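You operate a simulated robot arm through the tools that you are given. There is no shell and no other tool. Be economical: measure what you need, move in short steps, check, and stop when the job is done.

Carry out the task below with a simulated robot arm. There is one attempt and no reset: what you move stays moved.

## Task
Put one of the stop buttons from the fourth shelf from the bottom of the parts rack on the second shelf from the bottom of the parts rack. Then stack the parts carton that says "pumps" from the top of the grey steel table on top of the parts carton labelled "valves". Then open the third drawer from the top of the plan chest. Keep to this order. Set down upright: stop button.

Only the result counts: the job must be done as asked and must still hold three seconds after the hand-in. Knocking over, shifting, dropping, spilling or breaking anything else fails it.

## Robot
A 6-joint arm with a fingered hand on a trunk, on a base that drives. Base frame: it is fixed to the floor where the robot stands at the start and does not move with it; the origin is under the middle of the robot, x ahead of it, y to its left, z up. Readings come in m, degrees, newtons and seconds.
With the tool pointing down near the work surface it reaches from about 0.24 to 0.56 m from the robot's upright axis, wherever it stands. Its first joint turns from -166.0 to 166.0 degrees. Places, roughly: parts carton [-1.25, -1.25, 0.75]; second shelf of the parts rack [0.7, -0.2, 0.6]; third drawer of the plan chest [-6.6, 0.2, 0.4]. Payload 3.1 kg.
Tool frame: the origin (TCP) lies between the finger pads and is the grasp point; the fingertips stand 0.022 m ahead of it; z points along the fingers, y is the line along which they close. Largest opening 0.132 m; the body of the gripper starts 0.06 m behind the TCP. The gripper is a hand of 4 fingers: y runs from the thumb to the fingers, the wrist lies at [0, 0, -0.218] in the tool frame, and closing takes about 1.5 s.
Orientation is that of the tool frame in the base frame, as a unit quaternion [x, y, z, w]. With the fingers straight down and closing along the base's y, the tool's x points along the base's -x, its y along +y and its z along -z.

## Interface
- The arm moves only by the tool move_arm. Its argument "moves" is a list of rows, each an object of numbers (a shift or turn left out is 0, a gripper value left out holds the last): "x", "y", "z": the shift along the tool's x, y, z in units of 150 mm (1.0 is 150 mm); "wx", "wy", "wz": the turn, a rotation vector about the tool's x, y, z in units of 90 degrees (1.0 is 90 degrees). In form: [{"x": .., "y": .., "z": .., "wx": .., "wy": .., "wz": ..}, ...]. A call has 1 to 20 rows; each row is the pose to reach, as a shift and turn from the pose commanded when the call began, along the tool's axes at that moment. "gripper" is the gripper command, from -1 (shut) to 1 (fully open), values between in proportion, set as the call begins (left out, the last holds). A call with a number of a shift or a turn outside -1 to 1 is refused whole. Rows are played at 5 a second. More than 0.05 m and 8.6 degrees between two rows, or a gripper value outside its range, and nothing of the call is played. A pose out of reach is approached as far as the arm can. The call stops where the force on the tool passes 40 N (or 10 N more than at its start, if that is more) or the arm is blocked; 0.2 s more then pass. Each finger travels about 0.153 m/s and halts on what it meets, pressing with about 30 N; the grip force reading is that of the motor and also rises with nothing between the fingers. The clock runs only during rows and for 0.2 s after the last one: add rows that repeat a pose to give the fingers time. The reply holds the time, the measured pose of the TCP, the force on the tool along the base axes, the opening and the grip force, in the units named above and with some noise, with the torque about the TCP (base axes, N m) and any sound that the robot's microphone picked up.
- Cameras (640 x 400 px; columns grow to the right, rows downward): "scene" is now at [0.025, 0.1225, 1.519]; the picture's right is [-0.27, -0.96, 0.00], its down [-0.51, 0.14, -0.85] and it looks along [0.81, -0.23, -0.53] (base axes); focal length 250 px, centre (320, 200). "wrist" rides on the gripper at [0.053, -0.053, -0.084] in the tool frame; the picture's right is [0.71, 0.71, 0.00], its down [-0.53, 0.53, -0.67] and it looks along [-0.47, 0.47, 0.74] (tool axes); focal length 247 px, centre (320, 200). There is no depth. A picture from a camera that has moved, and an enlarged one, comes with that camera's place and axes in the base frame and with its lens.
- grab_frame(camera): a new picture of that camera. The clock stands still meanwhile.
- slide_trunk(by): slides the trunk up (or, below 0, down) by that many m; the arm and the scene camera ride with it, the base frame stays. It gives what a move gives, with no picture.
- steer(legs): drives the robot by 1 to 6 legs, each [ahead, left, turn to the left] in m, m and degrees, along the robot's own axes; the way and the turn of a leg run together, so that a leg with both is an arc; at most 1.5 m and 180 degrees a leg. The arm and the cameras ride along, it lands a little off, and it stops where it bumps. It gives what a move gives.
- move_fingers(finger1, finger2, finger3, thumb_bend): sets how far each is bent, from 0 (flat) to 1 (curled in); at 0.3 the hand is open as for a grip, at 0.7 the pads meet at the TCP. One left out holds its place. A second passes; each finger stops where it meets its share of the squeeze, and holds until it gets a number again. A gripper value or a shape takes the hand back. It gives what a move gives, with no picture; readings hold the bend of each and the force on the fingers (four entries, about 0 where the hand has none), thumb and palm.
- preshape(shape): the hand has 4 fingers and takes this shape, open, in about a second: jaw (thumb against the fingers, like two jaws); tri (thumb and two fingers); tip (a fingertip pinch); poke (one finger out to press); point (the index stretched); flat (the hand flat); cup (the hand cupped); fist (a fist). The gripper value then closes the fingers along that shape, each until it touches; the sizes above hold for jaw. It gives what a move gives, with no picture.
- pan_tilt(pan, tilt): turns the head with the scene camera to pan (to the left, within 155 degrees either way) and tilt (down, from -29 to 69), counted from straight ahead of the robot. It gives what a move gives.
- inspect(camera, box): a new picture of the part [left, top, right, bottom] of that camera's present view, enlarged. The clock stands still meanwhile.
- sign_off(): hands the job in; it is judged then, once.

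Go step by step. Nothing tells you exact positions but the pictures and the camera data: compare them with the known pose of the tool, close in by small moves and look again before you grip or let go. The budget is 165 turns and 120 pictures, counting those below and the enlarged ones. Unless the task says otherwise, let go and move clear before handing in, and close with one line.

The tools are called as name(argument=value, ...) on one line, values as JSON. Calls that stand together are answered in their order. move_arm: Moves the arm, as the interface text tells. Its arguments: {"type":"object","properties":{"moves":{"type":"array"},"gripper":{"type":"number"}},"required":["moves"]} The other tools are called the same way: slide_trunk (by) slides the trunk up or down; preshape (shape) gives the hand a shape; move_fingers (finger1, finger2, finger3, thumb_bend) moves the fingers one by one; steer (legs) drives the base; pan_tilt (pan, tilt) turns the head that bears the scene camera; grab_frame (camera) takes a picture; inspect (camera, box) takes an enlarged picture of a part of a camera's view; sign_off () hands the job in.

At the start:

```text
clock: 0.0
tool_pos: [0.3787, -0.1174, 0.9985]
ee_rot: [0.0, 1.0, 0.0, 0.0]
force: [1.6, 0.0, 0.8]
wrist_torque: [0.0, 0.01, 0.01]
grip_width: 0.1318
finger_force: 0.2
shape: jaw
bend: [0.3, 0.3, 0.3, 0.3]
finger forces: [0.0, 0.1, 0.1, 0.0, 0.0, 0.0]
trunk travel left (down, up): [-0.175, 0.211]
robot x, y, heading: [0.0036, 0.0025, 0.0]
head pan, tilt: [-15.7, 32.3]
```

scene: 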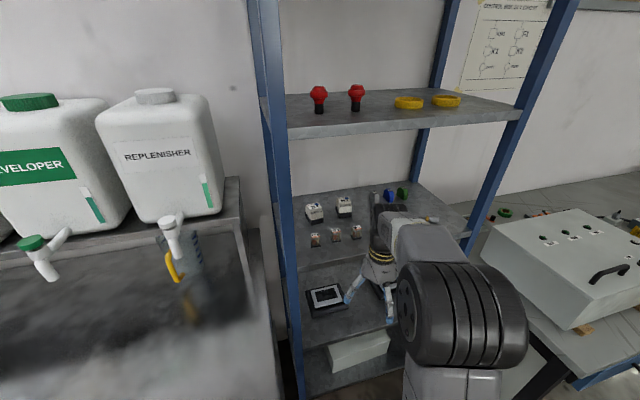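
wrist: 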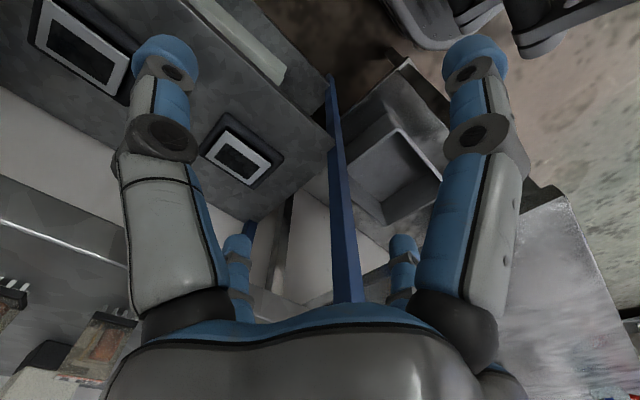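

I see the parts rack ahead with red stop buttons on the upper visible shelf (z about 1.33) and meters on a lower one near z 0.6. I'll look closer to count shelves and measure.

inspect(camera="scene", box=[260, 60, 500, 210])

pan_tilt(pan=-15, tilt=55)

grab_frame(camera="scene")

```text
2.67 times, centred on (380, 135) of scene
camera zoom: at [0.025, 0.1225, 1.519], right [-0.27, -0.96, 0.0], down [-0.51, 0.14, -0.85], along [0.81, -0.23, -0.53], focal length 666 px, centre (160, 373)
```

zoom: 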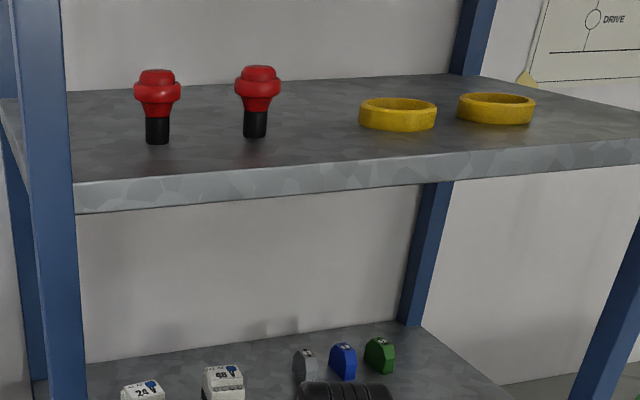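

```text
clock: 0.9
tool_pos: [0.3786, -0.1186, 0.9996]
ee_rot: [0.001, 1.0, 0.0, 0.0]
force: [-0.7, -0.3, -0.1]
wrist_torque: [0.03, 0.02, -0.02]
grip_width: 0.1318
finger_force: 0.2
shape: jaw
bend: [0.3, 0.3, 0.3, 0.3]
finger forces: [0.1, 0.1, 0.0, 0.0, 0.0, 0.0]
trunk travel left (down, up): [-0.175, 0.211]
robot x, y, heading: [-0.0009, -0.0011, -0.3]
head pan, tilt: [-15.0, 55.0]
```

```text
116 pictures are left
camera scene: at [0.0086, 0.1281, 1.4866], right [-0.26, -0.97, 0.0], down [-0.79, 0.21, -0.57], along [0.55, -0.15, -0.82], focal length 250 px, centre (320, 200)
```

scene: 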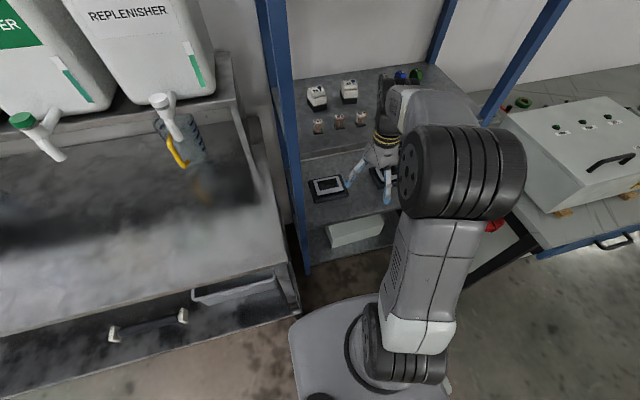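

The stop buttons look to be near [0.65, -0.05, 1.37] and [0.65, -0.15, 1.37]. The rack front is near x 0.5. I'll back off a bit, raise the trunk and turn the hand to point forward.

steer(legs=[[-0.3, 0, 0]])

slide_trunk(by=0.2)

pan_tilt(pan=-15, tilt=30)

grab_frame(camera="scene")

```text
clock: 2.9
tool_pos: [0.0764, -0.1196, 1.0]
ee_rot: [0.003, 1.0, 0.0, -0.001]
force: [0.0, -0.8, 0.0]
wrist_torque: [0.02, 0.0, 0.03]
grip_width: 0.1319
finger_force: 0.0
shape: jaw
bend: [0.3, 0.3, 0.3, 0.3]
finger forces: [0.0, 0.0, 0.0, 0.0, 0.0, 0.0]
trunk travel left (down, up): [-0.175, 0.211]
robot x, y, heading: [-0.3019, 0.0028, -0.3]
head pan, tilt: [-15.0, 55.0]
```

```text
clock: 5.1
tool_pos: [0.0778, -0.12, 1.2001]
ee_rot: [0.002, 1.0, 0.0, 0.0]
force: [0.2, 0.8, -0.1]
wrist_torque: [-0.01, 0.0, -0.01]
grip_width: 0.1319
finger_force: 0.0
shape: jaw
bend: [0.3, 0.3, 0.3, 0.3]
finger forces: [0.1, 0.0, 0.0, 0.0, 0.1, 0.1]
trunk travel left (down, up): [-0.375, 0.011]
robot x, y, heading: [-0.3024, 0.0021, -0.2]
head pan, tilt: [-15.0, 55.0]
```

```text
clock: 6.0
tool_pos: [0.0773, -0.1201, 1.1996]
ee_rot: [0.003, 1.0, 0.0, 0.001]
force: [-0.3, -0.6, 1.1]
wrist_torque: [-0.01, 0.02, -0.02]
grip_width: 0.132
finger_force: 0.1
shape: jaw
bend: [0.3, 0.3, 0.3, 0.3]
finger forces: [0.1, 0.0, 0.0, 0.0, 0.0, 0.0]
trunk travel left (down, up): [-0.375, 0.011]
robot x, y, heading: [-0.3024, 0.0025, -0.1]
head pan, tilt: [-15.0, 30.0]
```

```text
115 pictures are left
camera scene: at [-0.2738, 0.124, 1.7222], right [-0.26, -0.96, 0.0], down [-0.48, 0.13, -0.87], along [0.83, -0.23, -0.5], focal length 250 px, centre (320, 200)
```

scene: 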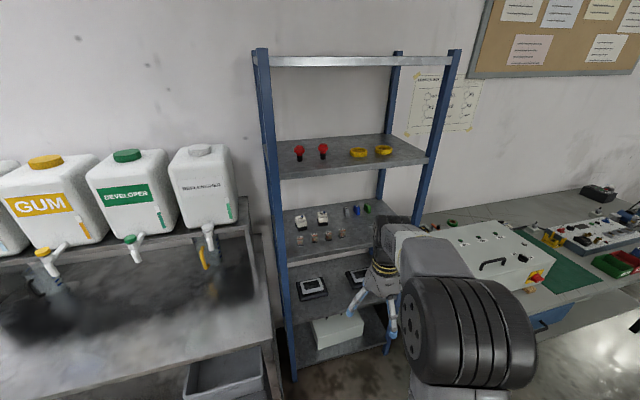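

Shelf four carries the two stop buttons and I now place button one near [0.61, -0.05, 1.38]. Next I turn the hand to point forward with the wrist camera on top.

move_arm(moves=[{"x": -0.06, "wx": 0.0643, "wz": -0.0643}, {"x": -0.12, "wx": 0.1286, "wz": -0.1286}, {"x": -0.18, "wx": 0.1929, "wz": -0.1929}, {"x": -0.24, "wx": 0.2571, "wz": -0.2571}, {"x": -0.3, "wx": 0.3214, "wz": -0.3214}, {"x": -0.36, "wx": 0.3857, "wz": -0.3857}, {"x": -0.42, "wx": 0.45, "wz": -0.45}, {"x": -0.48, "wx": 0.5143, "wz": -0.5143}, {"x": -0.54, "wx": 0.5786, "wz": -0.5786}, {"x": -0.6, "wx": 0.6428, "wz": -0.6428}, {"x": -0.66, "wx": 0.7071, "wz": -0.7071}])

move_arm(moves=[{"wx": 0.0643, "wz": -0.0643}, {"wx": 0.1286, "wz": -0.1286}, {"wx": 0.1929, "wz": -0.1929}, {"wx": 0.2571, "wz": -0.2571}, {"wx": 0.3214, "wz": -0.3214}, {"wx": 0.3857, "wz": -0.3857}, {"wx": 0.45, "wz": -0.45}, {"wx": 0.5143, "wz": -0.5143}, {"wx": 0.5786, "wz": -0.5786}, {"wx": 0.6428, "wz": -0.6428}, {"wx": 0.7071, "wz": -0.7071}, {"wx": 0.7071, "wz": -0.7071}])

grab_frame(camera="scene")

grab_frame(camera="wrist")

```text
clock: 8.4
tool_pos: [0.1772, -0.1201, 1.1979]
ee_rot: [-0.499, 0.708, -0.5, 0.0]
force: [-0.6, 0.2, -0.4]
wrist_torque: [-0.01, 0.01, -0.01]
grip_width: 0.1316
finger_force: 0.0
shape: jaw
bend: [0.3, 0.3, 0.3, 0.3]
finger forces: [0.0, 0.0, 0.0, 0.0, 0.1, 0.1]
trunk travel left (down, up): [-0.375, 0.011]
robot x, y, heading: [-0.2966, 0.0008, -0.3]
head pan, tilt: [-15.0, 30.0]
```

```text
clock: 11.0
tool_pos: [0.1669, 0.0333, 1.2045]
ee_rot: [0.707, -0.025, 0.706, 0.025]
force: [0.6, 0.3, -0.5]
wrist_torque: [0.03, -0.02, 0.01]
grip_width: 0.132
finger_force: 0.0
shape: jaw
bend: [0.3, 0.3, 0.3, 0.3]
finger forces: [0.0, 0.1, 0.1, 0.0, 0.0, 0.1]
out of reach, approached as far as the arm can: row 8, 9, 10, 11, 12
trunk travel left (down, up): [-0.375, 0.011]
robot x, y, heading: [-0.2979, 0.0004, -0.3]
head pan, tilt: [-15.0, 30.0]
```

```text
114 pictures are left
camera scene: at [-0.2738, 0.1233, 1.7223], right [-0.26, -0.96, 0.0], down [-0.48, 0.13, -0.87], along [0.84, -0.23, -0.5], focal length 250 px, centre (320, 200)
```

scene: 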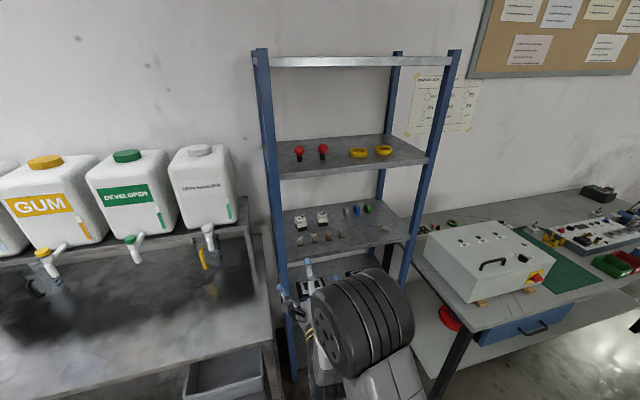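

```text
113 pictures are left
camera wrist: at [0.0868, 0.0925, 1.2581], right [-0.05, -0.7, 0.71], down [-0.7, -0.48, -0.52], along [0.71, -0.52, -0.47], focal length 247 px, centre (320, 200)
```

wrist: 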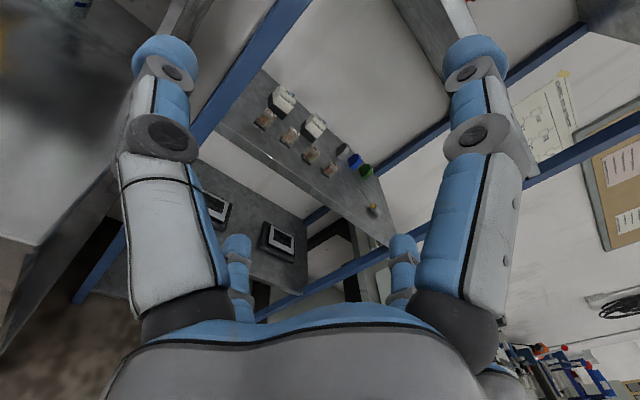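

The hand points forward now, though that pose was cramped. I'll extend it up and forward, still in front of the rack.

move_arm(moves=[{"x": 0.15, "z": 0.15}, {"x": 0.3, "z": 0.3}, {"x": 0.45, "z": 0.45}, {"x": 0.6, "z": 0.6}, {"x": 0.75, "z": 0.75}, {"x": 0.9, "z": 0.8}, {"x": 1.0, "z": 0.8}, {"x": 1.0, "z": 0.8}])

grab_frame(camera="wrist")

```text
clock: 12.8
tool_pos: [0.284, 0.0262, 1.3544]
ee_rot: [0.706, -0.026, 0.707, 0.026]
force: [0.4, -0.5, 0.2]
wrist_torque: [0.0, -0.02, 0.01]
grip_width: 0.132
finger_force: 0.0
shape: jaw
bend: [0.3, 0.3, 0.3, 0.3]
finger forces: [0.0, 0.1, 0.1, 0.1, 0.1, 0.1]
out of reach, approached as far as the arm can: row 3
trunk travel left (down, up): [-0.375, 0.011]
robot x, y, heading: [-0.2974, -0.0026, -0.4]
head pan, tilt: [-15.0, 30.0]
```

```text
112 pictures are left
camera wrist: at [0.2046, 0.0855, 1.4086], right [-0.05, -0.71, 0.71], down [-0.71, -0.48, -0.52], along [0.71, -0.52, -0.47], focal length 247 px, centre (320, 200)
```

wrist: 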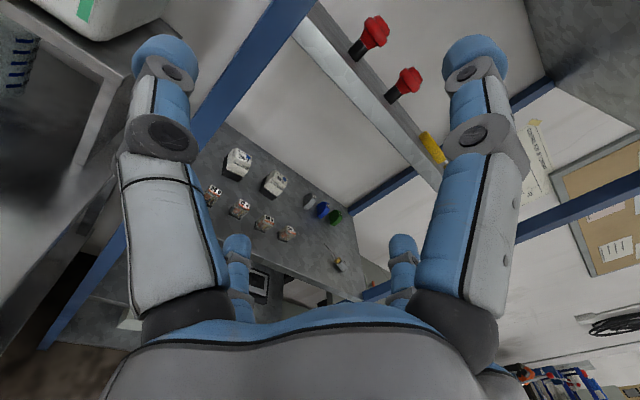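

The hand reaches shelf-four height. I want to see how the four fingers are arranged before going in.

grab_frame(camera="scene")

```text
111 pictures are left
camera scene: at [-0.2734, 0.124, 1.7223], right [-0.26, -0.96, 0.0], down [-0.48, 0.13, -0.87], along [0.84, -0.23, -0.5], focal length 250 px, centre (320, 200)
```

scene: 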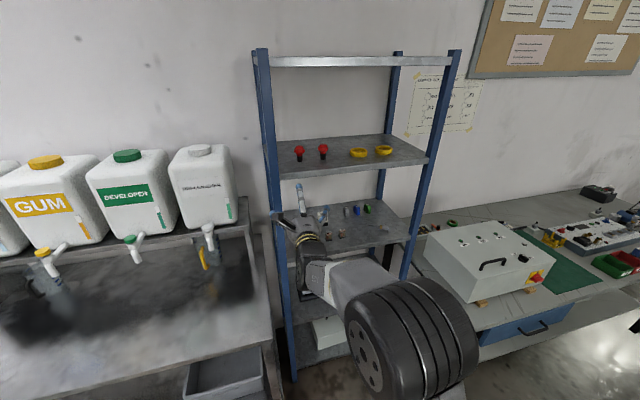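

inspect(camera="scene", box=[250, 160, 370, 280])

```text
3.33 times, centred on (310, 220) of scene
camera zoom: at [-0.2734, 0.124, 1.7223], right [-0.26, -0.96, 0.0], down [-0.48, 0.13, -0.87], along [0.84, -0.23, -0.5], focal length 833 px, centre (353, 133)
```

zoom: 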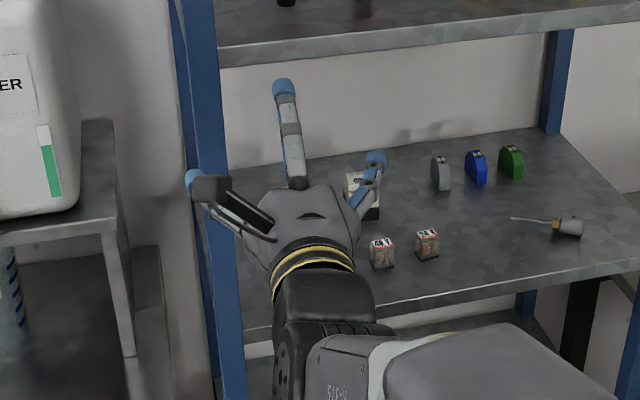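

The fingers sit radially (up, left, right, down), so the lower one would hit the shelf. I'll try the fingertip pinch shape and see which fingers stay out.

preshape(shape="tip")

grab_frame(camera="wrist")

inspect(camera="scene", box=[250, 160, 370, 280])

```text
clock: 13.7
tool_pos: [0.2846, 0.0256, 1.3543]
ee_rot: [0.707, -0.024, 0.706, 0.024]
force: [0.4, -0.1, 0.9]
wrist_torque: [-0.04, -0.02, 0.01]
grip_width: 0.1318
finger_force: 0.2
shape: tip
bend: [0.11, 0.3, 0.11, 0.3]
finger forces: [0.1, 0.0, 0.0, 0.0, 0.0, 0.0]
trunk travel left (down, up): [-0.375, 0.011]
robot x, y, heading: [-0.3029, 0.0024, -0.3]
head pan, tilt: [-15.0, 30.0]
```

```text
109 pictures are left
camera wrist: at [0.2044, 0.0856, 1.4084], right [-0.05, -0.71, 0.71], down [-0.71, -0.48, -0.52], along [0.71, -0.52, -0.47], focal length 247 px, centre (320, 200)
```

wrist: 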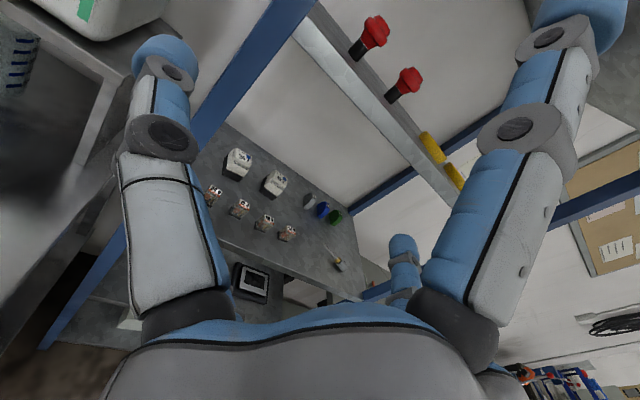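

```text
3.33 times, centred on (310, 220) of scene
camera zoom: at [-0.2737, 0.124, 1.7223], right [-0.26, -0.96, 0.0], down [-0.48, 0.13, -0.87], along [0.84, -0.23, -0.5], focal length 833 px, centre (353, 133)
```

zoom: 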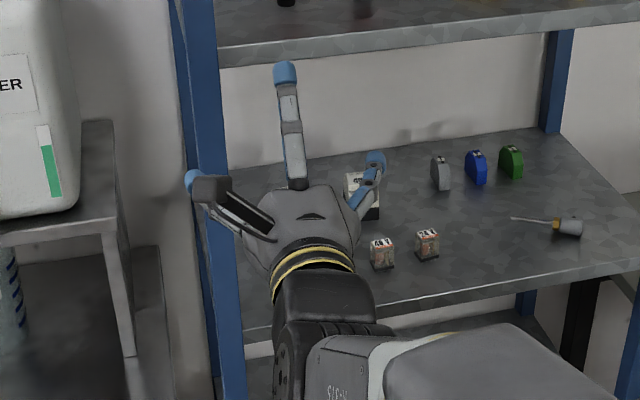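

In tip shape the thumb and middle finger pinch while the other two spread. I'll curl those two in and check.

move_fingers(finger1=1, finger2=0.35, finger3=1, thumb_bend=0.35)

grab_frame(camera="wrist")

inspect(camera="scene", box=[250, 160, 370, 280])

```text
clock: 14.7
tool_pos: [0.2846, 0.0269, 1.3541]
ee_rot: [0.707, -0.026, 0.706, 0.026]
force: [0.2, -0.5, -0.5]
wrist_torque: [-0.04, -0.02, 0.02]
grip_width: 0.0509
finger_force: 0.0
shape: fingers
bend: [0.81, 0.35, 0.81, 0.35]
finger forces: [0.1, 0.1, 0.0, 0.0, 0.0, 0.0]
trunk travel left (down, up): [-0.375, 0.011]
robot x, y, heading: [-0.2976, -0.0008, -0.6]
head pan, tilt: [-15.0, 30.0]
```

```text
107 pictures are left
camera wrist: at [0.2044, 0.0856, 1.4084], right [-0.05, -0.71, 0.71], down [-0.71, -0.48, -0.52], along [0.71, -0.52, -0.47], focal length 247 px, centre (320, 200)
```

wrist: 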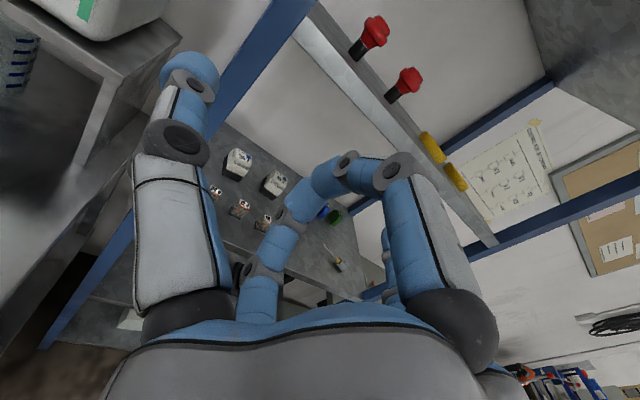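

```text
3.33 times, centred on (310, 220) of scene
camera zoom: at [-0.2737, 0.124, 1.7223], right [-0.26, -0.96, 0.0], down [-0.48, 0.13, -0.87], along [0.84, -0.23, -0.5], focal length 833 px, centre (353, 133)
```

zoom: 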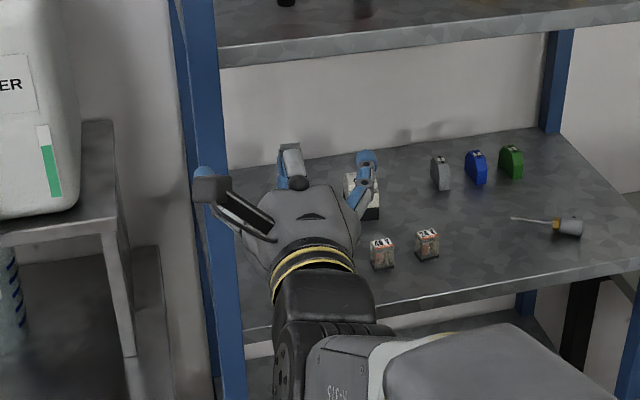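

The two curled fingers meet near the grasp point. I'll open finger 1 again and curl finger 3 fully to see which is which.

move_fingers(finger1=0.05, finger3=1)

grab_frame(camera="wrist")

```text
clock: 15.7
tool_pos: [0.2837, 0.0255, 1.3541]
ee_rot: [0.707, -0.026, 0.706, 0.026]
force: [-0.4, 0.5, 0.2]
wrist_torque: [0.02, -0.01, 0.0]
grip_width: 0.1029
finger_force: 0.0
shape: fingers
bend: [0.05, 0.35, 1.0, 0.35]
finger forces: [0.1, 0.1, 0.0, 0.1, 0.0, 0.0]
trunk travel left (down, up): [-0.375, 0.011]
robot x, y, heading: [-0.299, 0.0007, -0.0]
head pan, tilt: [-15.0, 30.0]
```

```text
105 pictures are left
camera wrist: at [0.2044, 0.0856, 1.4084], right [-0.05, -0.71, 0.71], down [-0.71, -0.48, -0.52], along [0.71, -0.52, -0.47], focal length 247 px, centre (320, 200)
```

wrist: 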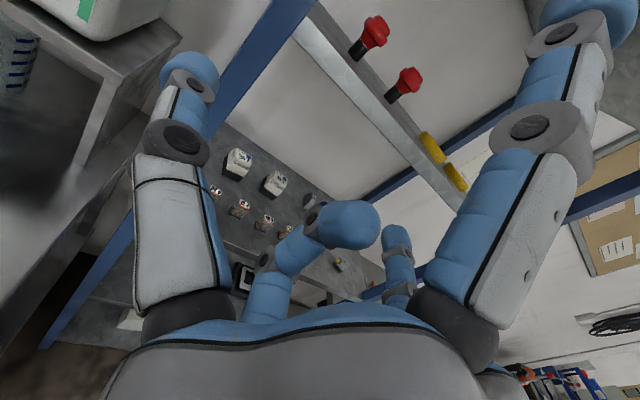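

Finger 1 is the upper one and finger 3 the lower. Now I tilt the hand about 52 degrees down, straighten its yaw, and line it up with button one's height and y, still in front of the rack.

move_arm(moves=[{"x": 0.08, "y": 0.06, "wx": 0.007, "wy": -0.083, "wz": -0.003}, {"x": 0.16, "y": 0.12, "wx": 0.014, "wy": -0.166, "wz": -0.006}, {"x": 0.24, "y": 0.18, "wx": 0.02, "wy": -0.249, "wz": -0.009}, {"x": 0.32, "y": 0.25, "wx": 0.027, "wy": -0.332, "wz": -0.012}, {"x": 0.41, "y": 0.32, "wx": 0.034, "wy": -0.415, "wz": -0.016}, {"x": 0.49, "y": 0.38, "wx": 0.041, "wy": -0.498, "wz": -0.019}, {"x": 0.57, "y": 0.44, "wx": 0.047, "wy": -0.58, "wz": -0.022}, {"x": 0.57, "y": 0.44, "wx": 0.047, "wy": -0.58, "wz": -0.022}])

grab_frame(camera="wrist")

grab_frame(camera="scene")

```text
clock: 17.5
tool_pos: [0.2474, -0.0895, 1.4181]
ee_rot: [0.94, 0.016, 0.338, -0.041]
force: [-0.4, -0.6, 0.2]
wrist_torque: [-0.02, 0.0, 0.02]
grip_width: 0.103
finger_force: 0.0
shape: fingers
bend: [0.05, 0.35, 1.0, 0.35]
finger forces: [0.1, 0.0, 0.0, 0.0, 0.0, 0.1]
out of reach, approached as far as the arm can: row 3, 4, 5, 6, 7, 8
trunk travel left (down, up): [-0.375, 0.011]
robot x, y, heading: [-0.3013, 0.002, -0.1]
head pan, tilt: [-15.0, 30.0]
```

```text
104 pictures are left
camera wrist: at [0.2316, -0.0432, 1.5207], right [0.59, -0.7, 0.4], down [-0.8, -0.59, 0.14], along [0.14, -0.41, -0.9], focal length 247 px, centre (320, 200)
```

wrist: 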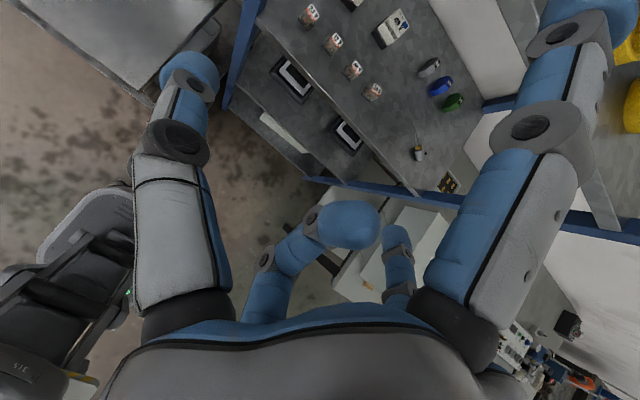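

```text
103 pictures are left
camera scene: at [-0.2742, 0.1247, 1.7223], right [-0.26, -0.96, 0.0], down [-0.48, 0.13, -0.87], along [0.84, -0.23, -0.5], focal length 250 px, centre (320, 200)
```

scene: 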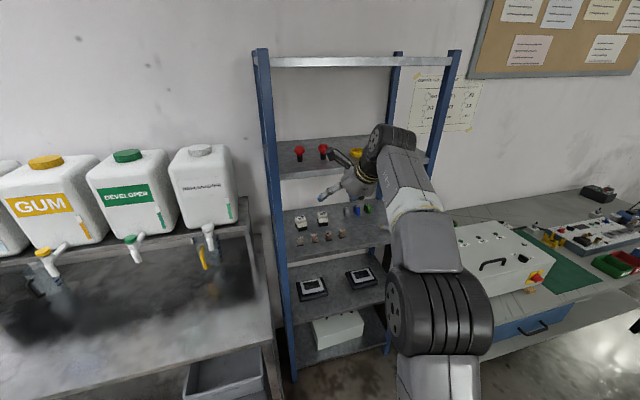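

The arm was near its upper reach limit, so I'll pull the hand in and up a little, straighten it, then drive closer so the button is within comfortable reach.

move_arm(moves=[{"x": -0.1, "y": -0.01, "z": -0.17, "wx": -0.02}, {"x": -0.2, "y": -0.03, "z": -0.34, "wx": -0.04}, {"x": -0.28, "y": -0.04, "z": -0.5, "wx": -0.057, "wy": 0.006}, {"x": -0.28, "y": -0.04, "z": -0.5, "wx": -0.057, "wy": 0.006}])

pan_tilt(pan=-20, tilt=65)

grab_frame(camera="scene")

```text
clock: 18.5
tool_pos: [0.1605, -0.1081, 1.443]
ee_rot: [0.938, 0.005, 0.347, -0.009]
force: [-0.9, -0.1, 0.0]
wrist_torque: [0.04, 0.0, 0.02]
grip_width: 0.1024
finger_force: 0.1
shape: fingers
bend: [0.05, 0.35, 1.0, 0.35]
finger forces: [0.1, 0.0, 0.1, 0.0, 0.0, 0.1]
out of reach, approached as far as the arm can: row 1, 2, 3, 4
trunk travel left (down, up): [-0.375, 0.011]
robot x, y, heading: [-0.2982, 0.0035, -0.5]
head pan, tilt: [-15.0, 30.0]
```

```text
clock: 19.5
tool_pos: [0.1611, -0.1078, 1.4438]
ee_rot: [0.937, 0.005, 0.348, -0.01]
force: [-0.8, -1.0, 0.2]
wrist_torque: [0.0, 0.01, -0.04]
grip_width: 0.1029
finger_force: 0.1
shape: fingers
bend: [0.05, 0.35, 1.0, 0.35]
finger forces: [0.1, 0.0, 0.1, 0.0, 0.1, 0.1]
trunk travel left (down, up): [-0.375, 0.011]
robot x, y, heading: [-0.3004, 0.0008, -0.2]
head pan, tilt: [-20.0, 65.0]
```

```text
102 pictures are left
camera scene: at [-0.3039, 0.1268, 1.6747], right [-0.35, -0.94, 0.0], down [-0.85, 0.31, -0.42], along [0.4, -0.15, -0.91], focal length 250 px, centre (320, 200)
```

scene: 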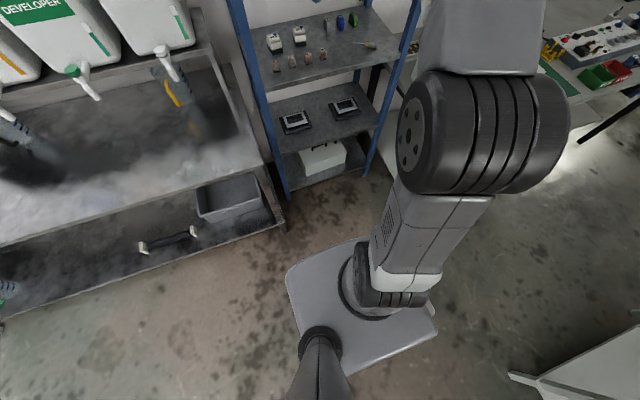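

The base's left front corner would meet the sink if I drive straight in, so I'll shift right about 0.15 m, then drive ahead 0.28 m and look again; button two at y ≈ -0.15 becomes the better target.

steer(legs=[[0, -0.15, 0], [0.28, 0, 0]])

grab_frame(camera="scene")

grab_frame(camera="wrist")

```text
clock: 22.3
tool_pos: [0.4306, -0.2554, 1.4431]
ee_rot: [0.937, 0.005, 0.348, -0.01]
force: [0.2, 1.0, -0.1]
wrist_torque: [-0.01, 0.01, 0.03]
grip_width: 0.1028
finger_force: 0.0
shape: fingers
bend: [0.05, 0.35, 1.0, 0.35]
finger forces: [0.0, 0.0, 0.1, 0.0, 0.0, 0.1]
trunk travel left (down, up): [-0.375, 0.011]
robot x, y, heading: [-0.0293, -0.1466, -0.4]
head pan, tilt: [-20.0, 65.0]
```

```text
101 pictures are left
camera scene: at [-0.034, -0.0201, 1.6746], right [-0.35, -0.94, 0.0], down [-0.85, 0.31, -0.42], along [0.4, -0.15, -0.91], focal length 250 px, centre (320, 200)
```

scene: 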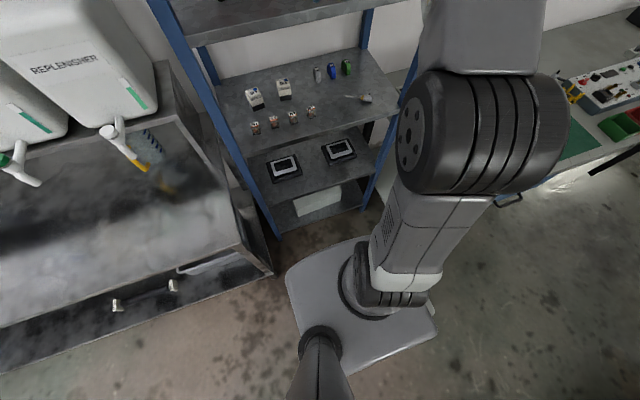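

```text
100 pictures are left
camera wrist: at [0.4152, -0.203, 1.5423], right [0.55, -0.71, 0.45], down [-0.83, -0.54, 0.16], along [0.14, -0.46, -0.88], focal length 247 px, centre (320, 200)
```

wrist: 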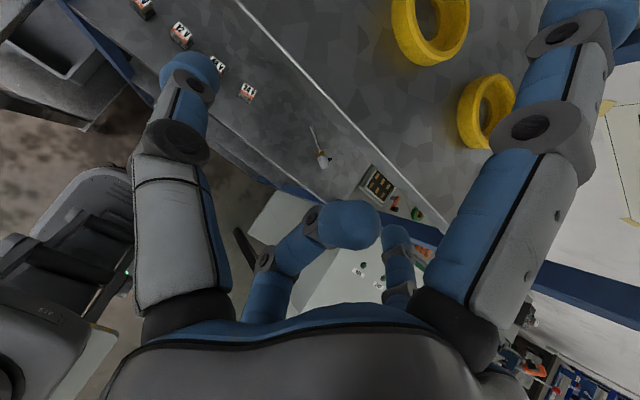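

Base clears the sink. I shift the hand left to button two's line while still in front of the shelf and check with the wrist camera.

move_arm(moves=[{"y": -0.25}, {"y": -0.5}, {"y": -0.7}, {"y": -0.7}])

grab_frame(camera="wrist")

pan_tilt(pan=0, tilt=25)

grab_frame(camera="scene")

```text
clock: 23.3
tool_pos: [0.4165, -0.2009, 1.4276]
ee_rot: [0.933, 0.012, 0.358, -0.033]
force: [0.3, -0.7, 0.2]
wrist_torque: [-0.01, 0.0, 0.03]
grip_width: 0.1032
finger_force: 0.0
shape: fingers
bend: [0.05, 0.35, 1.0, 0.35]
finger forces: [0.0, 0.0, 0.0, 0.0, 0.0, 0.0]
out of reach, approached as far as the arm can: row 1, 2, 3, 4
trunk travel left (down, up): [-0.375, 0.011]
robot x, y, heading: [-0.0288, -0.1446, -0.4]
head pan, tilt: [-20.0, 65.0]
```

```text
99 pictures are left
camera wrist: at [0.3971, -0.1542, 1.5288], right [0.56, -0.7, 0.43], down [-0.81, -0.57, 0.12], along [0.17, -0.42, -0.89], focal length 247 px, centre (320, 200)
```

wrist: 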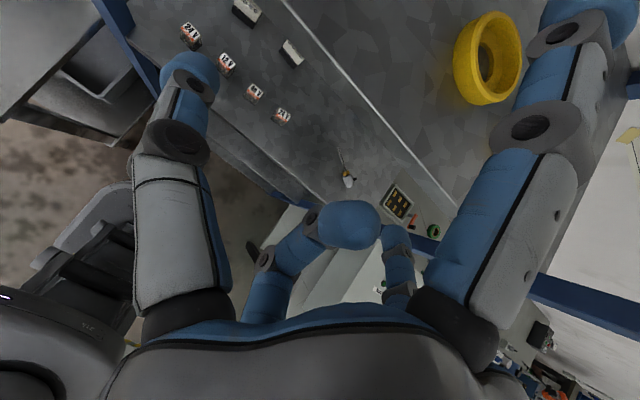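

```text
clock: 24.4
tool_pos: [0.4163, -0.2012, 1.4274]
ee_rot: [0.933, 0.014, 0.357, -0.034]
force: [-1.0, 0.8, 0.3]
wrist_torque: [0.01, 0.01, 0.03]
grip_width: 0.1029
finger_force: 0.1
shape: fingers
bend: [0.05, 0.35, 1.0, 0.35]
finger forces: [0.0, 0.1, 0.0, 0.0, 0.1, 0.0]
trunk travel left (down, up): [-0.375, 0.011]
robot x, y, heading: [-0.029, -0.1453, -0.4]
head pan, tilt: [0.0, 25.0]
```

```text
98 pictures are left
camera scene: at [0.001, 0.0003, 1.7302], right [-0.01, -1.0, 0.0], down [-0.42, 0.0, -0.91], along [0.91, -0.01, -0.42], focal length 250 px, centre (320, 200)
```

scene: 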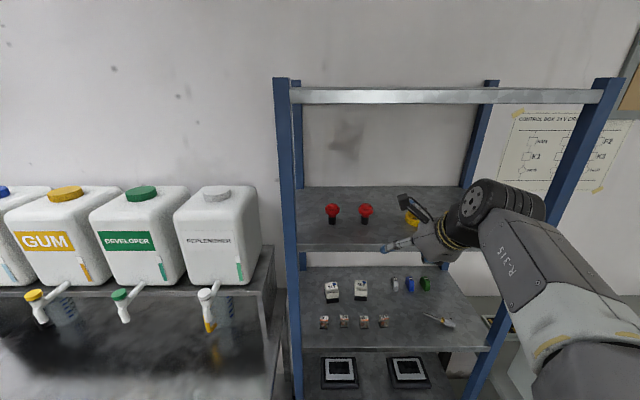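

The steep tilt strains the reach. I'll lessen the tilt to about 28 degrees while sliding left to button two's line (y ≈ -0.13), staying in front of the shelf.

move_arm(moves=[{"x": 0.02, "y": -0.1, "z": -0.01, "wx": -0.012, "wy": 0.07}, {"x": 0.04, "y": -0.25, "z": -0.02, "wx": -0.024, "wy": 0.14}, {"x": 0.067, "y": -0.47, "z": -0.04, "wx": -0.048, "wy": 0.22}, {"x": 0.067, "y": -0.47, "z": -0.04, "wx": -0.048, "wy": 0.22}])

```text
clock: 25.4
tool_pos: [0.4132, -0.1692, 1.4358]
ee_rot: [0.857, 0.0, 0.516, -0.01]
force: [-0.6, 0.4, -0.2]
wrist_torque: [-0.01, -0.03, 0.01]
grip_width: 0.1031
finger_force: 0.1
shape: fingers
bend: [0.05, 0.35, 1.0, 0.35]
finger forces: [0.0, 0.0, 0.0, 0.1, 0.0, 0.0]
out of reach, approached as far as the arm can: row 2, 3, 4
trunk travel left (down, up): [-0.375, 0.011]
robot x, y, heading: [-0.0304, -0.1479, -0.4]
head pan, tilt: [0.0, 25.0]
```

Lateral reach seems limited when drawn in close. I'll extend forward 8 cm (still short of the button) while shifting left 4 cm.

move_arm(moves=[{"x": 0.12, "y": 0.0, "z": 0.24}, {"x": 0.247, "y": 0.0, "z": 0.476}, {"x": 0.247, "y": -0.13, "z": 0.476}, {"x": 0.247, "y": -0.26, "z": 0.476}, {"x": 0.247, "y": -0.26, "z": 0.476}])

grab_frame(camera="scene")

grab_frame(camera="wrist")

```text
clock: 26.6
tool_pos: [0.4918, -0.168, 1.421]
ee_rot: [0.856, 0.002, 0.517, -0.013]
force: [0.1, -0.3, -0.4]
wrist_torque: [-0.01, 0.01, 0.0]
grip_width: 0.1029
finger_force: 0.1
shape: fingers
bend: [0.05, 0.35, 1.0, 0.35]
finger forces: [0.0, 0.0, 0.1, 0.0, 0.0, 0.0]
out of reach, approached as far as the arm can: row 1, 2, 3, 4, 5
trunk travel left (down, up): [-0.375, 0.011]
robot x, y, heading: [-0.0314, -0.1453, -0.4]
head pan, tilt: [0.0, 25.0]
```

```text
97 pictures are left
camera scene: at [0.0008, 0.0003, 1.7303], right [-0.01, -1.0, 0.0], down [-0.42, 0.0, -0.91], along [0.91, 0.0, -0.42], focal length 250 px, centre (320, 200)
```

scene: 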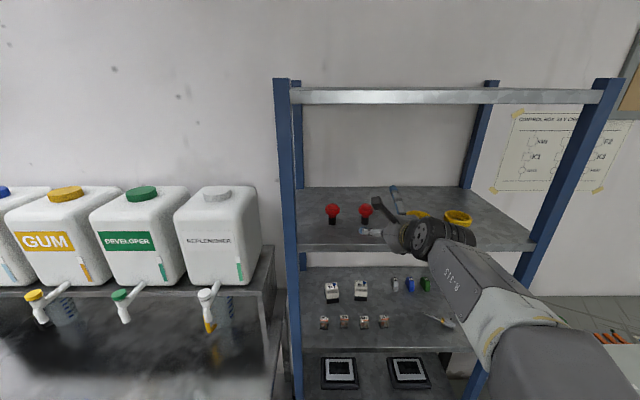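

```text
96 pictures are left
camera wrist: at [0.4415, -0.1181, 1.5096], right [0.34, -0.71, 0.61], down [-0.83, -0.54, -0.16], along [0.45, -0.45, -0.77], focal length 247 px, centre (320, 200)
```

wrist: 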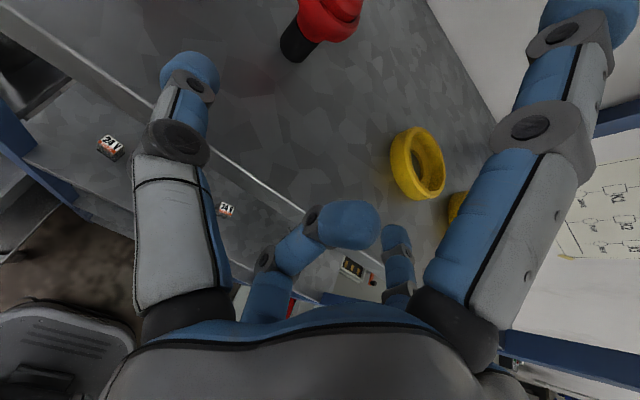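

Button two's base fixes at about [0.60, -0.13, 1.38]. At this shallow tilt the curled finger is too near the shelf, so I'll tilt back to about 46 degrees drawn in 5 cm and a bit higher; the base will then bring the hand in.

move_arm(moves=[{"x": -0.012, "z": -0.12, "wy": -0.067}, {"x": -0.024, "y": -0.01, "z": -0.24, "wy": -0.134}, {"x": -0.037, "y": -0.01, "z": -0.357, "wy": -0.2}, {"x": -0.037, "y": -0.01, "z": -0.357, "wy": -0.2}])

```text
clock: 27.6
tool_pos: [0.4316, -0.2133, 1.4304]
ee_rot: [0.925, 0.003, 0.379, -0.023]
force: [-0.3, 0.6, 0.6]
wrist_torque: [-0.01, 0.02, 0.03]
grip_width: 0.103
finger_force: 0.0
shape: fingers
bend: [0.05, 0.35, 1.0, 0.35]
finger forces: [0.0, 0.0, 0.0, 0.0, 0.0, 0.1]
out of reach, approached as far as the arm can: row 1, 2, 3, 4
trunk travel left (down, up): [-0.375, 0.011]
robot x, y, heading: [-0.0346, -0.1444, -0.1]
head pan, tilt: [0.0, 25.0]
```

I'll use the last centimetre of trunk travel and move the hand slightly lower and left to free up reach.

slide_trunk(by=0.011)

move_arm(moves=[{"x": 0.02, "y": -0.16, "z": 0.08}, {"x": 0.044, "y": -0.327, "z": 0.156}, {"x": 0.044, "y": -0.327, "z": 0.156}])

```text
clock: 28.2
tool_pos: [0.4316, -0.2142, 1.44]
ee_rot: [0.924, 0.003, 0.381, -0.023]
force: [0.2, 0.0, 0.5]
wrist_torque: [-0.01, 0.02, 0.01]
grip_width: 0.1029
finger_force: 0.1
shape: fingers
bend: [0.05, 0.35, 1.0, 0.35]
finger forces: [0.1, 0.1, 0.0, 0.0, 0.1, 0.0]
trunk travel left (down, up): [-0.386, 0.0]
robot x, y, heading: [-0.029, -0.1473, -0.3]
head pan, tilt: [0.0, 25.0]
```

```text
clock: 29.0
tool_pos: [0.4453, -0.1895, 1.4216]
ee_rot: [0.923, 0.008, 0.383, -0.036]
force: [-0.4, -0.1, -0.5]
wrist_torque: [0.0, 0.0, -0.01]
grip_width: 0.1029
finger_force: 0.0
shape: fingers
bend: [0.05, 0.35, 1.0, 0.35]
finger forces: [0.0, 0.1, 0.0, 0.0, 0.0, 0.0]
out of reach, approached as far as the arm can: row 1, 2, 3
trunk travel left (down, up): [-0.386, 0.0]
robot x, y, heading: [-0.0323, -0.1434, -0.4]
head pan, tilt: [0.0, 25.0]
```

The hand is at a good height; reach to the left is limited, so I'll turn the base left about 8 degrees to align with button two, then check the sink gap before driving in.

steer(legs=[[0, -0.03, 8.4]])

pan_tilt(pan=10, tilt=65)

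grab_frame(camera="scene")

grab_frame(camera="wrist")

```text
clock: 30.0
tool_pos: [0.4494, -0.1518, 1.4221]
ee_rot: [0.92, 0.074, 0.38, -0.063]
force: [-0.1, -0.5, 0.5]
wrist_torque: [-0.02, 0.04, 0.03]
grip_width: 0.103
finger_force: 0.0
shape: fingers
bend: [0.05, 0.35, 1.0, 0.35]
finger forces: [0.1, 0.1, 0.0, 0.0, 0.0, 0.0]
trunk travel left (down, up): [-0.386, 0.0]
robot x, y, heading: [-0.03, -0.1785, 7.8]
head pan, tilt: [0.0, 25.0]
```

```text
clock: 31.1
tool_pos: [0.45, -0.1526, 1.4205]
ee_rot: [0.919, 0.075, 0.382, -0.064]
force: [0.4, 0.9, -0.6]
wrist_torque: [-0.01, 0.02, -0.01]
grip_width: 0.1029
finger_force: 0.0
shape: fingers
bend: [0.05, 0.35, 1.0, 0.35]
finger forces: [0.0, 0.1, 0.0, 0.1, 0.0, 0.0]
trunk travel left (down, up): [-0.386, 0.0]
robot x, y, heading: [-0.0259, -0.1751, 7.8]
head pan, tilt: [10.0, 65.0]
```

```text
95 pictures are left
camera scene: at [-0.0521, -0.0209, 1.6847], right [0.31, -0.95, 0.0], down [-0.86, -0.28, -0.42], along [0.4, 0.13, -0.91], focal length 250 px, centre (320, 200)
```

scene: 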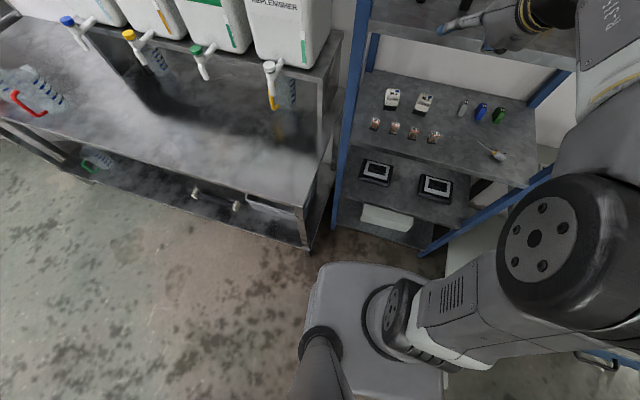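

```text
94 pictures are left
camera wrist: at [0.4187, -0.1092, 1.5211], right [0.63, -0.63, 0.46], down [-0.73, -0.68, 0.06], along [0.27, -0.38, -0.89], focal length 247 px, centre (320, 200)
```

wrist: 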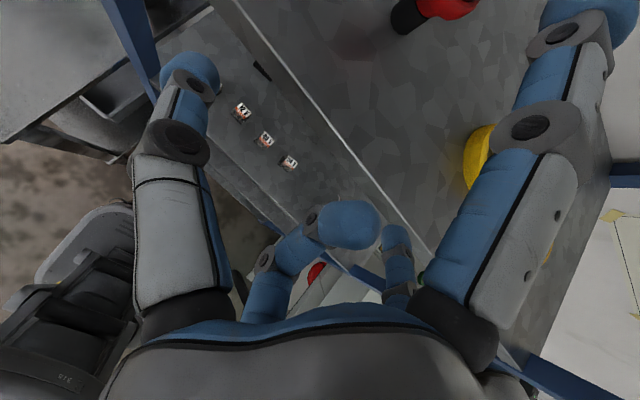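

Gap to the sink looks fine (about 6 cm) and the button lies straight along the heading, 15 cm ahead. I drive 10 cm and look.

steer(legs=[[0.1, 0, 0]])

grab_frame(camera="wrist")

pan_tilt(pan=-15, tilt=35)

inspect(camera="scene", box=[240, 50, 480, 200])

```text
clock: 32.2
tool_pos: [0.5489, -0.1377, 1.4202]
ee_rot: [0.919, 0.076, 0.381, -0.064]
force: [-0.8, 0.2, 0.1]
wrist_torque: [0.04, 0.01, 0.01]
grip_width: 0.1032
finger_force: 0.0
shape: fingers
bend: [0.05, 0.35, 1.0, 0.35]
finger forces: [0.0, 0.0, 0.0, 0.0, 0.0, 0.1]
trunk travel left (down, up): [-0.386, 0.0]
robot x, y, heading: [0.0706, -0.1667, 8.1]
head pan, tilt: [10.0, 65.0]
```

```text
93 pictures are left
camera wrist: at [0.5181, -0.0944, 1.521], right [0.63, -0.63, 0.46], down [-0.73, -0.68, 0.07], along [0.27, -0.38, -0.89], focal length 247 px, centre (320, 200)
```

wrist: 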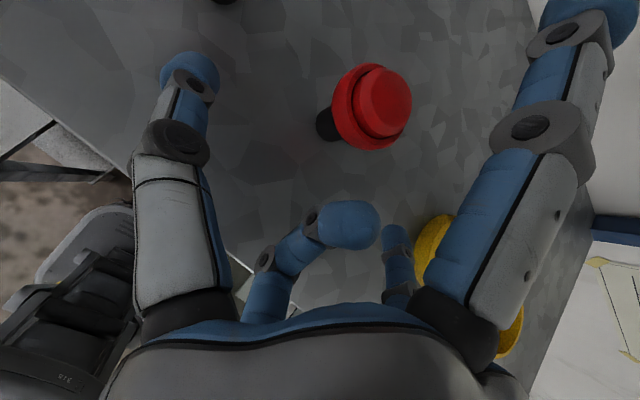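

```text
clock: 33.2
tool_pos: [0.5481, -0.1371, 1.4215]
ee_rot: [0.919, 0.075, 0.381, -0.064]
force: [-0.2, -0.4, -0.1]
wrist_torque: [0.0, 0.02, -0.03]
grip_width: 0.1028
finger_force: 0.1
shape: fingers
bend: [0.05, 0.35, 1.0, 0.35]
finger forces: [0.0, 0.0, 0.1, 0.0, 0.0, 0.0]
trunk travel left (down, up): [-0.386, 0.0]
robot x, y, heading: [0.07, -0.1624, 8.2]
head pan, tilt: [-15.0, 35.0]
```

```text
2.67 times, centred on (360, 125) of scene
camera zoom: at [0.0759, -0.0361, 1.7245], right [-0.12, -0.99, 0.0], down [-0.57, 0.07, -0.82], along [0.81, -0.1, -0.57], focal length 666 px, centre (213, 400)
```

zoom: 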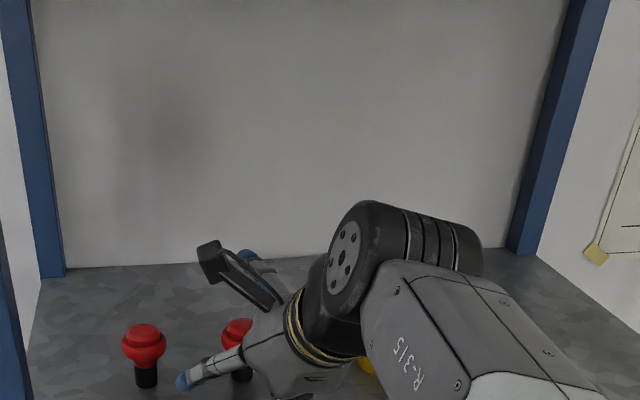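

The button is centred between the fingers about 5 cm ahead. I'll close most of that and look.

steer(legs=[[0.035, 0.006, 0]])

grab_frame(camera="wrist")

```text
clock: 34.0
tool_pos: [0.5803, -0.1262, 1.4208]
ee_rot: [0.919, 0.076, 0.382, -0.064]
force: [-0.3, 0.1, -0.3]
wrist_torque: [0.0, -0.01, 0.01]
grip_width: 0.1029
finger_force: 0.1
shape: fingers
bend: [0.05, 0.35, 1.0, 0.35]
finger forces: [0.0, 0.0, 0.0, 0.0, 0.0, 0.1]
trunk travel left (down, up): [-0.386, 0.0]
robot x, y, heading: [0.1045, -0.1522, 8.3]
head pan, tilt: [-15.0, 35.0]
```

```text
91 pictures are left
camera wrist: at [0.5488, -0.0846, 1.522], right [0.62, -0.63, 0.46], down [-0.73, -0.68, 0.06], along [0.27, -0.38, -0.88], focal length 247 px, centre (320, 200)
```

wrist: 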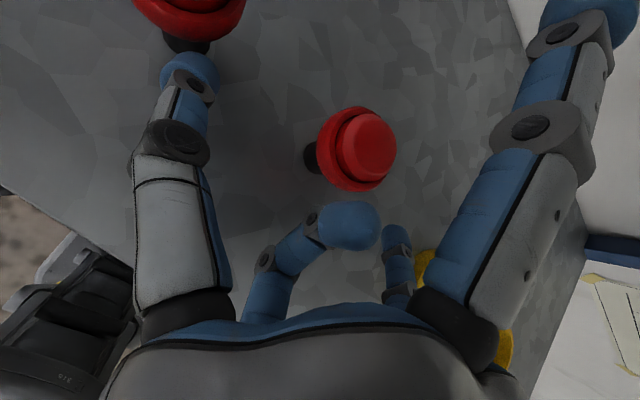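

The button is nearly between the fingers; the thumb is close to button one, so I narrow the opening a little first, then ease forward 1.8 cm.

move_fingers(finger2=0.46, thumb_bend=0.46)

steer(legs=[[0.017, 0, 0]])

grab_frame(camera="wrist")

```text
clock: 35.0
tool_pos: [0.5816, -0.1262, 1.4209]
ee_rot: [0.919, 0.076, 0.382, -0.063]
force: [0.3, 0.4, 0.1]
wrist_torque: [0.02, -0.01, -0.03]
grip_width: 0.0947
finger_force: 0.0
shape: fingers
bend: [0.05, 0.46, 1.0, 0.46]
finger forces: [0.0, 0.0, 0.0, 0.1, 0.1, 0.0]
trunk travel left (down, up): [-0.386, 0.0]
robot x, y, heading: [0.1025, -0.1526, 8.1]
head pan, tilt: [-15.0, 35.0]
```

```text
clock: 35.8
tool_pos: [0.5976, -0.1247, 1.4212]
ee_rot: [0.918, 0.075, 0.384, -0.062]
force: [0.5, 0.2, -0.6]
wrist_torque: [-0.03, -0.02, 0.0]
grip_width: 0.0944
finger_force: 0.0
shape: fingers
bend: [0.05, 0.46, 1.0, 0.46]
finger forces: [0.0, 0.0, 0.0, 0.1, 0.0, 0.0]
trunk travel left (down, up): [-0.386, 0.0]
robot x, y, heading: [0.1207, -0.1476, 8.2]
head pan, tilt: [-15.0, 35.0]
```

```text
90 pictures are left
camera wrist: at [0.5648, -0.0819, 1.5223], right [0.62, -0.63, 0.46], down [-0.73, -0.68, 0.06], along [0.27, -0.38, -0.88], focal length 247 px, centre (320, 200)
```

wrist: 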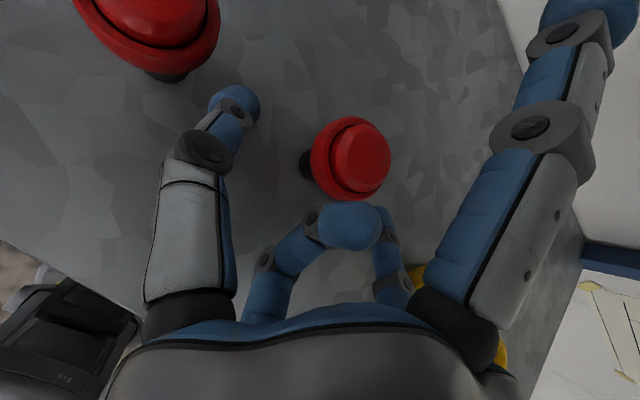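

The head is slightly ahead of the pinch line; I ease forward another 6 mm, then look before closing.

steer(legs=[[0.007, 0.003, 0]])

inspect(camera="wrist", box=[200, 60, 480, 320])

```text
clock: 36.6
tool_pos: [0.6047, -0.1201, 1.4221]
ee_rot: [0.919, 0.075, 0.382, -0.063]
force: [-0.2, -0.2, 0.4]
wrist_torque: [-0.01, 0.03, -0.01]
grip_width: 0.0943
finger_force: 0.0
shape: fingers
bend: [0.05, 0.46, 1.0, 0.46]
finger forces: [0.1, 0.0, 0.0, 0.0, 0.1, 0.1]
trunk travel left (down, up): [-0.386, 0.0]
robot x, y, heading: [0.1221, -0.1478, 7.9]
head pan, tilt: [-15.0, 35.0]
```

```text
1.54 times, centred on (340, 190) of wrist
camera zoom: at [0.5731, -0.0785, 1.5218], right [0.62, -0.63, 0.46], down [-0.73, -0.68, 0.06], along [0.27, -0.38, -0.89], focal length 380 px, centre (289, 215)
```

zoom: 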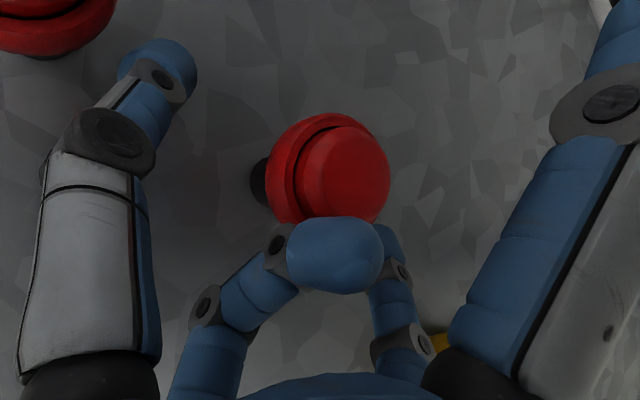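

The head is now between thumb and finger. I close these two.

move_fingers(finger2=0.75, thumb_bend=0.75)

inspect(camera="wrist", box=[200, 60, 480, 320])

```text
clock: 37.6
tool_pos: [0.6043, -0.1193, 1.4226]
ee_rot: [0.919, 0.075, 0.382, -0.062]
force: [0.1, -0.7, -0.9]
wrist_torque: [-0.04, 0.01, 0.01]
grip_width: 0.0841
finger_force: 9.4
shape: fingers
bend: [0.05, 0.61, 1.0, 0.67]
finger forces: [0.1, 9.9, 0.0, 0.1, 10.0, 0.0]
trunk travel left (down, up): [-0.386, 0.0]
robot x, y, heading: [0.1258, -0.1447, 8.0]
head pan, tilt: [-15.0, 35.0]
```

```text
1.54 times, centred on (340, 190) of wrist
camera zoom: at [0.5739, -0.0778, 1.5215], right [0.63, -0.63, 0.46], down [-0.73, -0.68, 0.06], along [0.27, -0.38, -0.88], focal length 380 px, centre (289, 215)
```

zoom: 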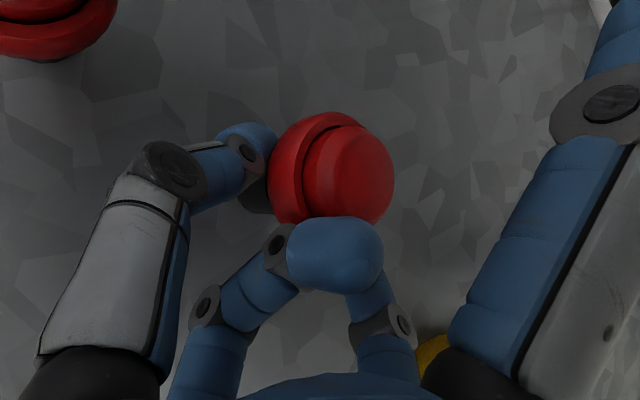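

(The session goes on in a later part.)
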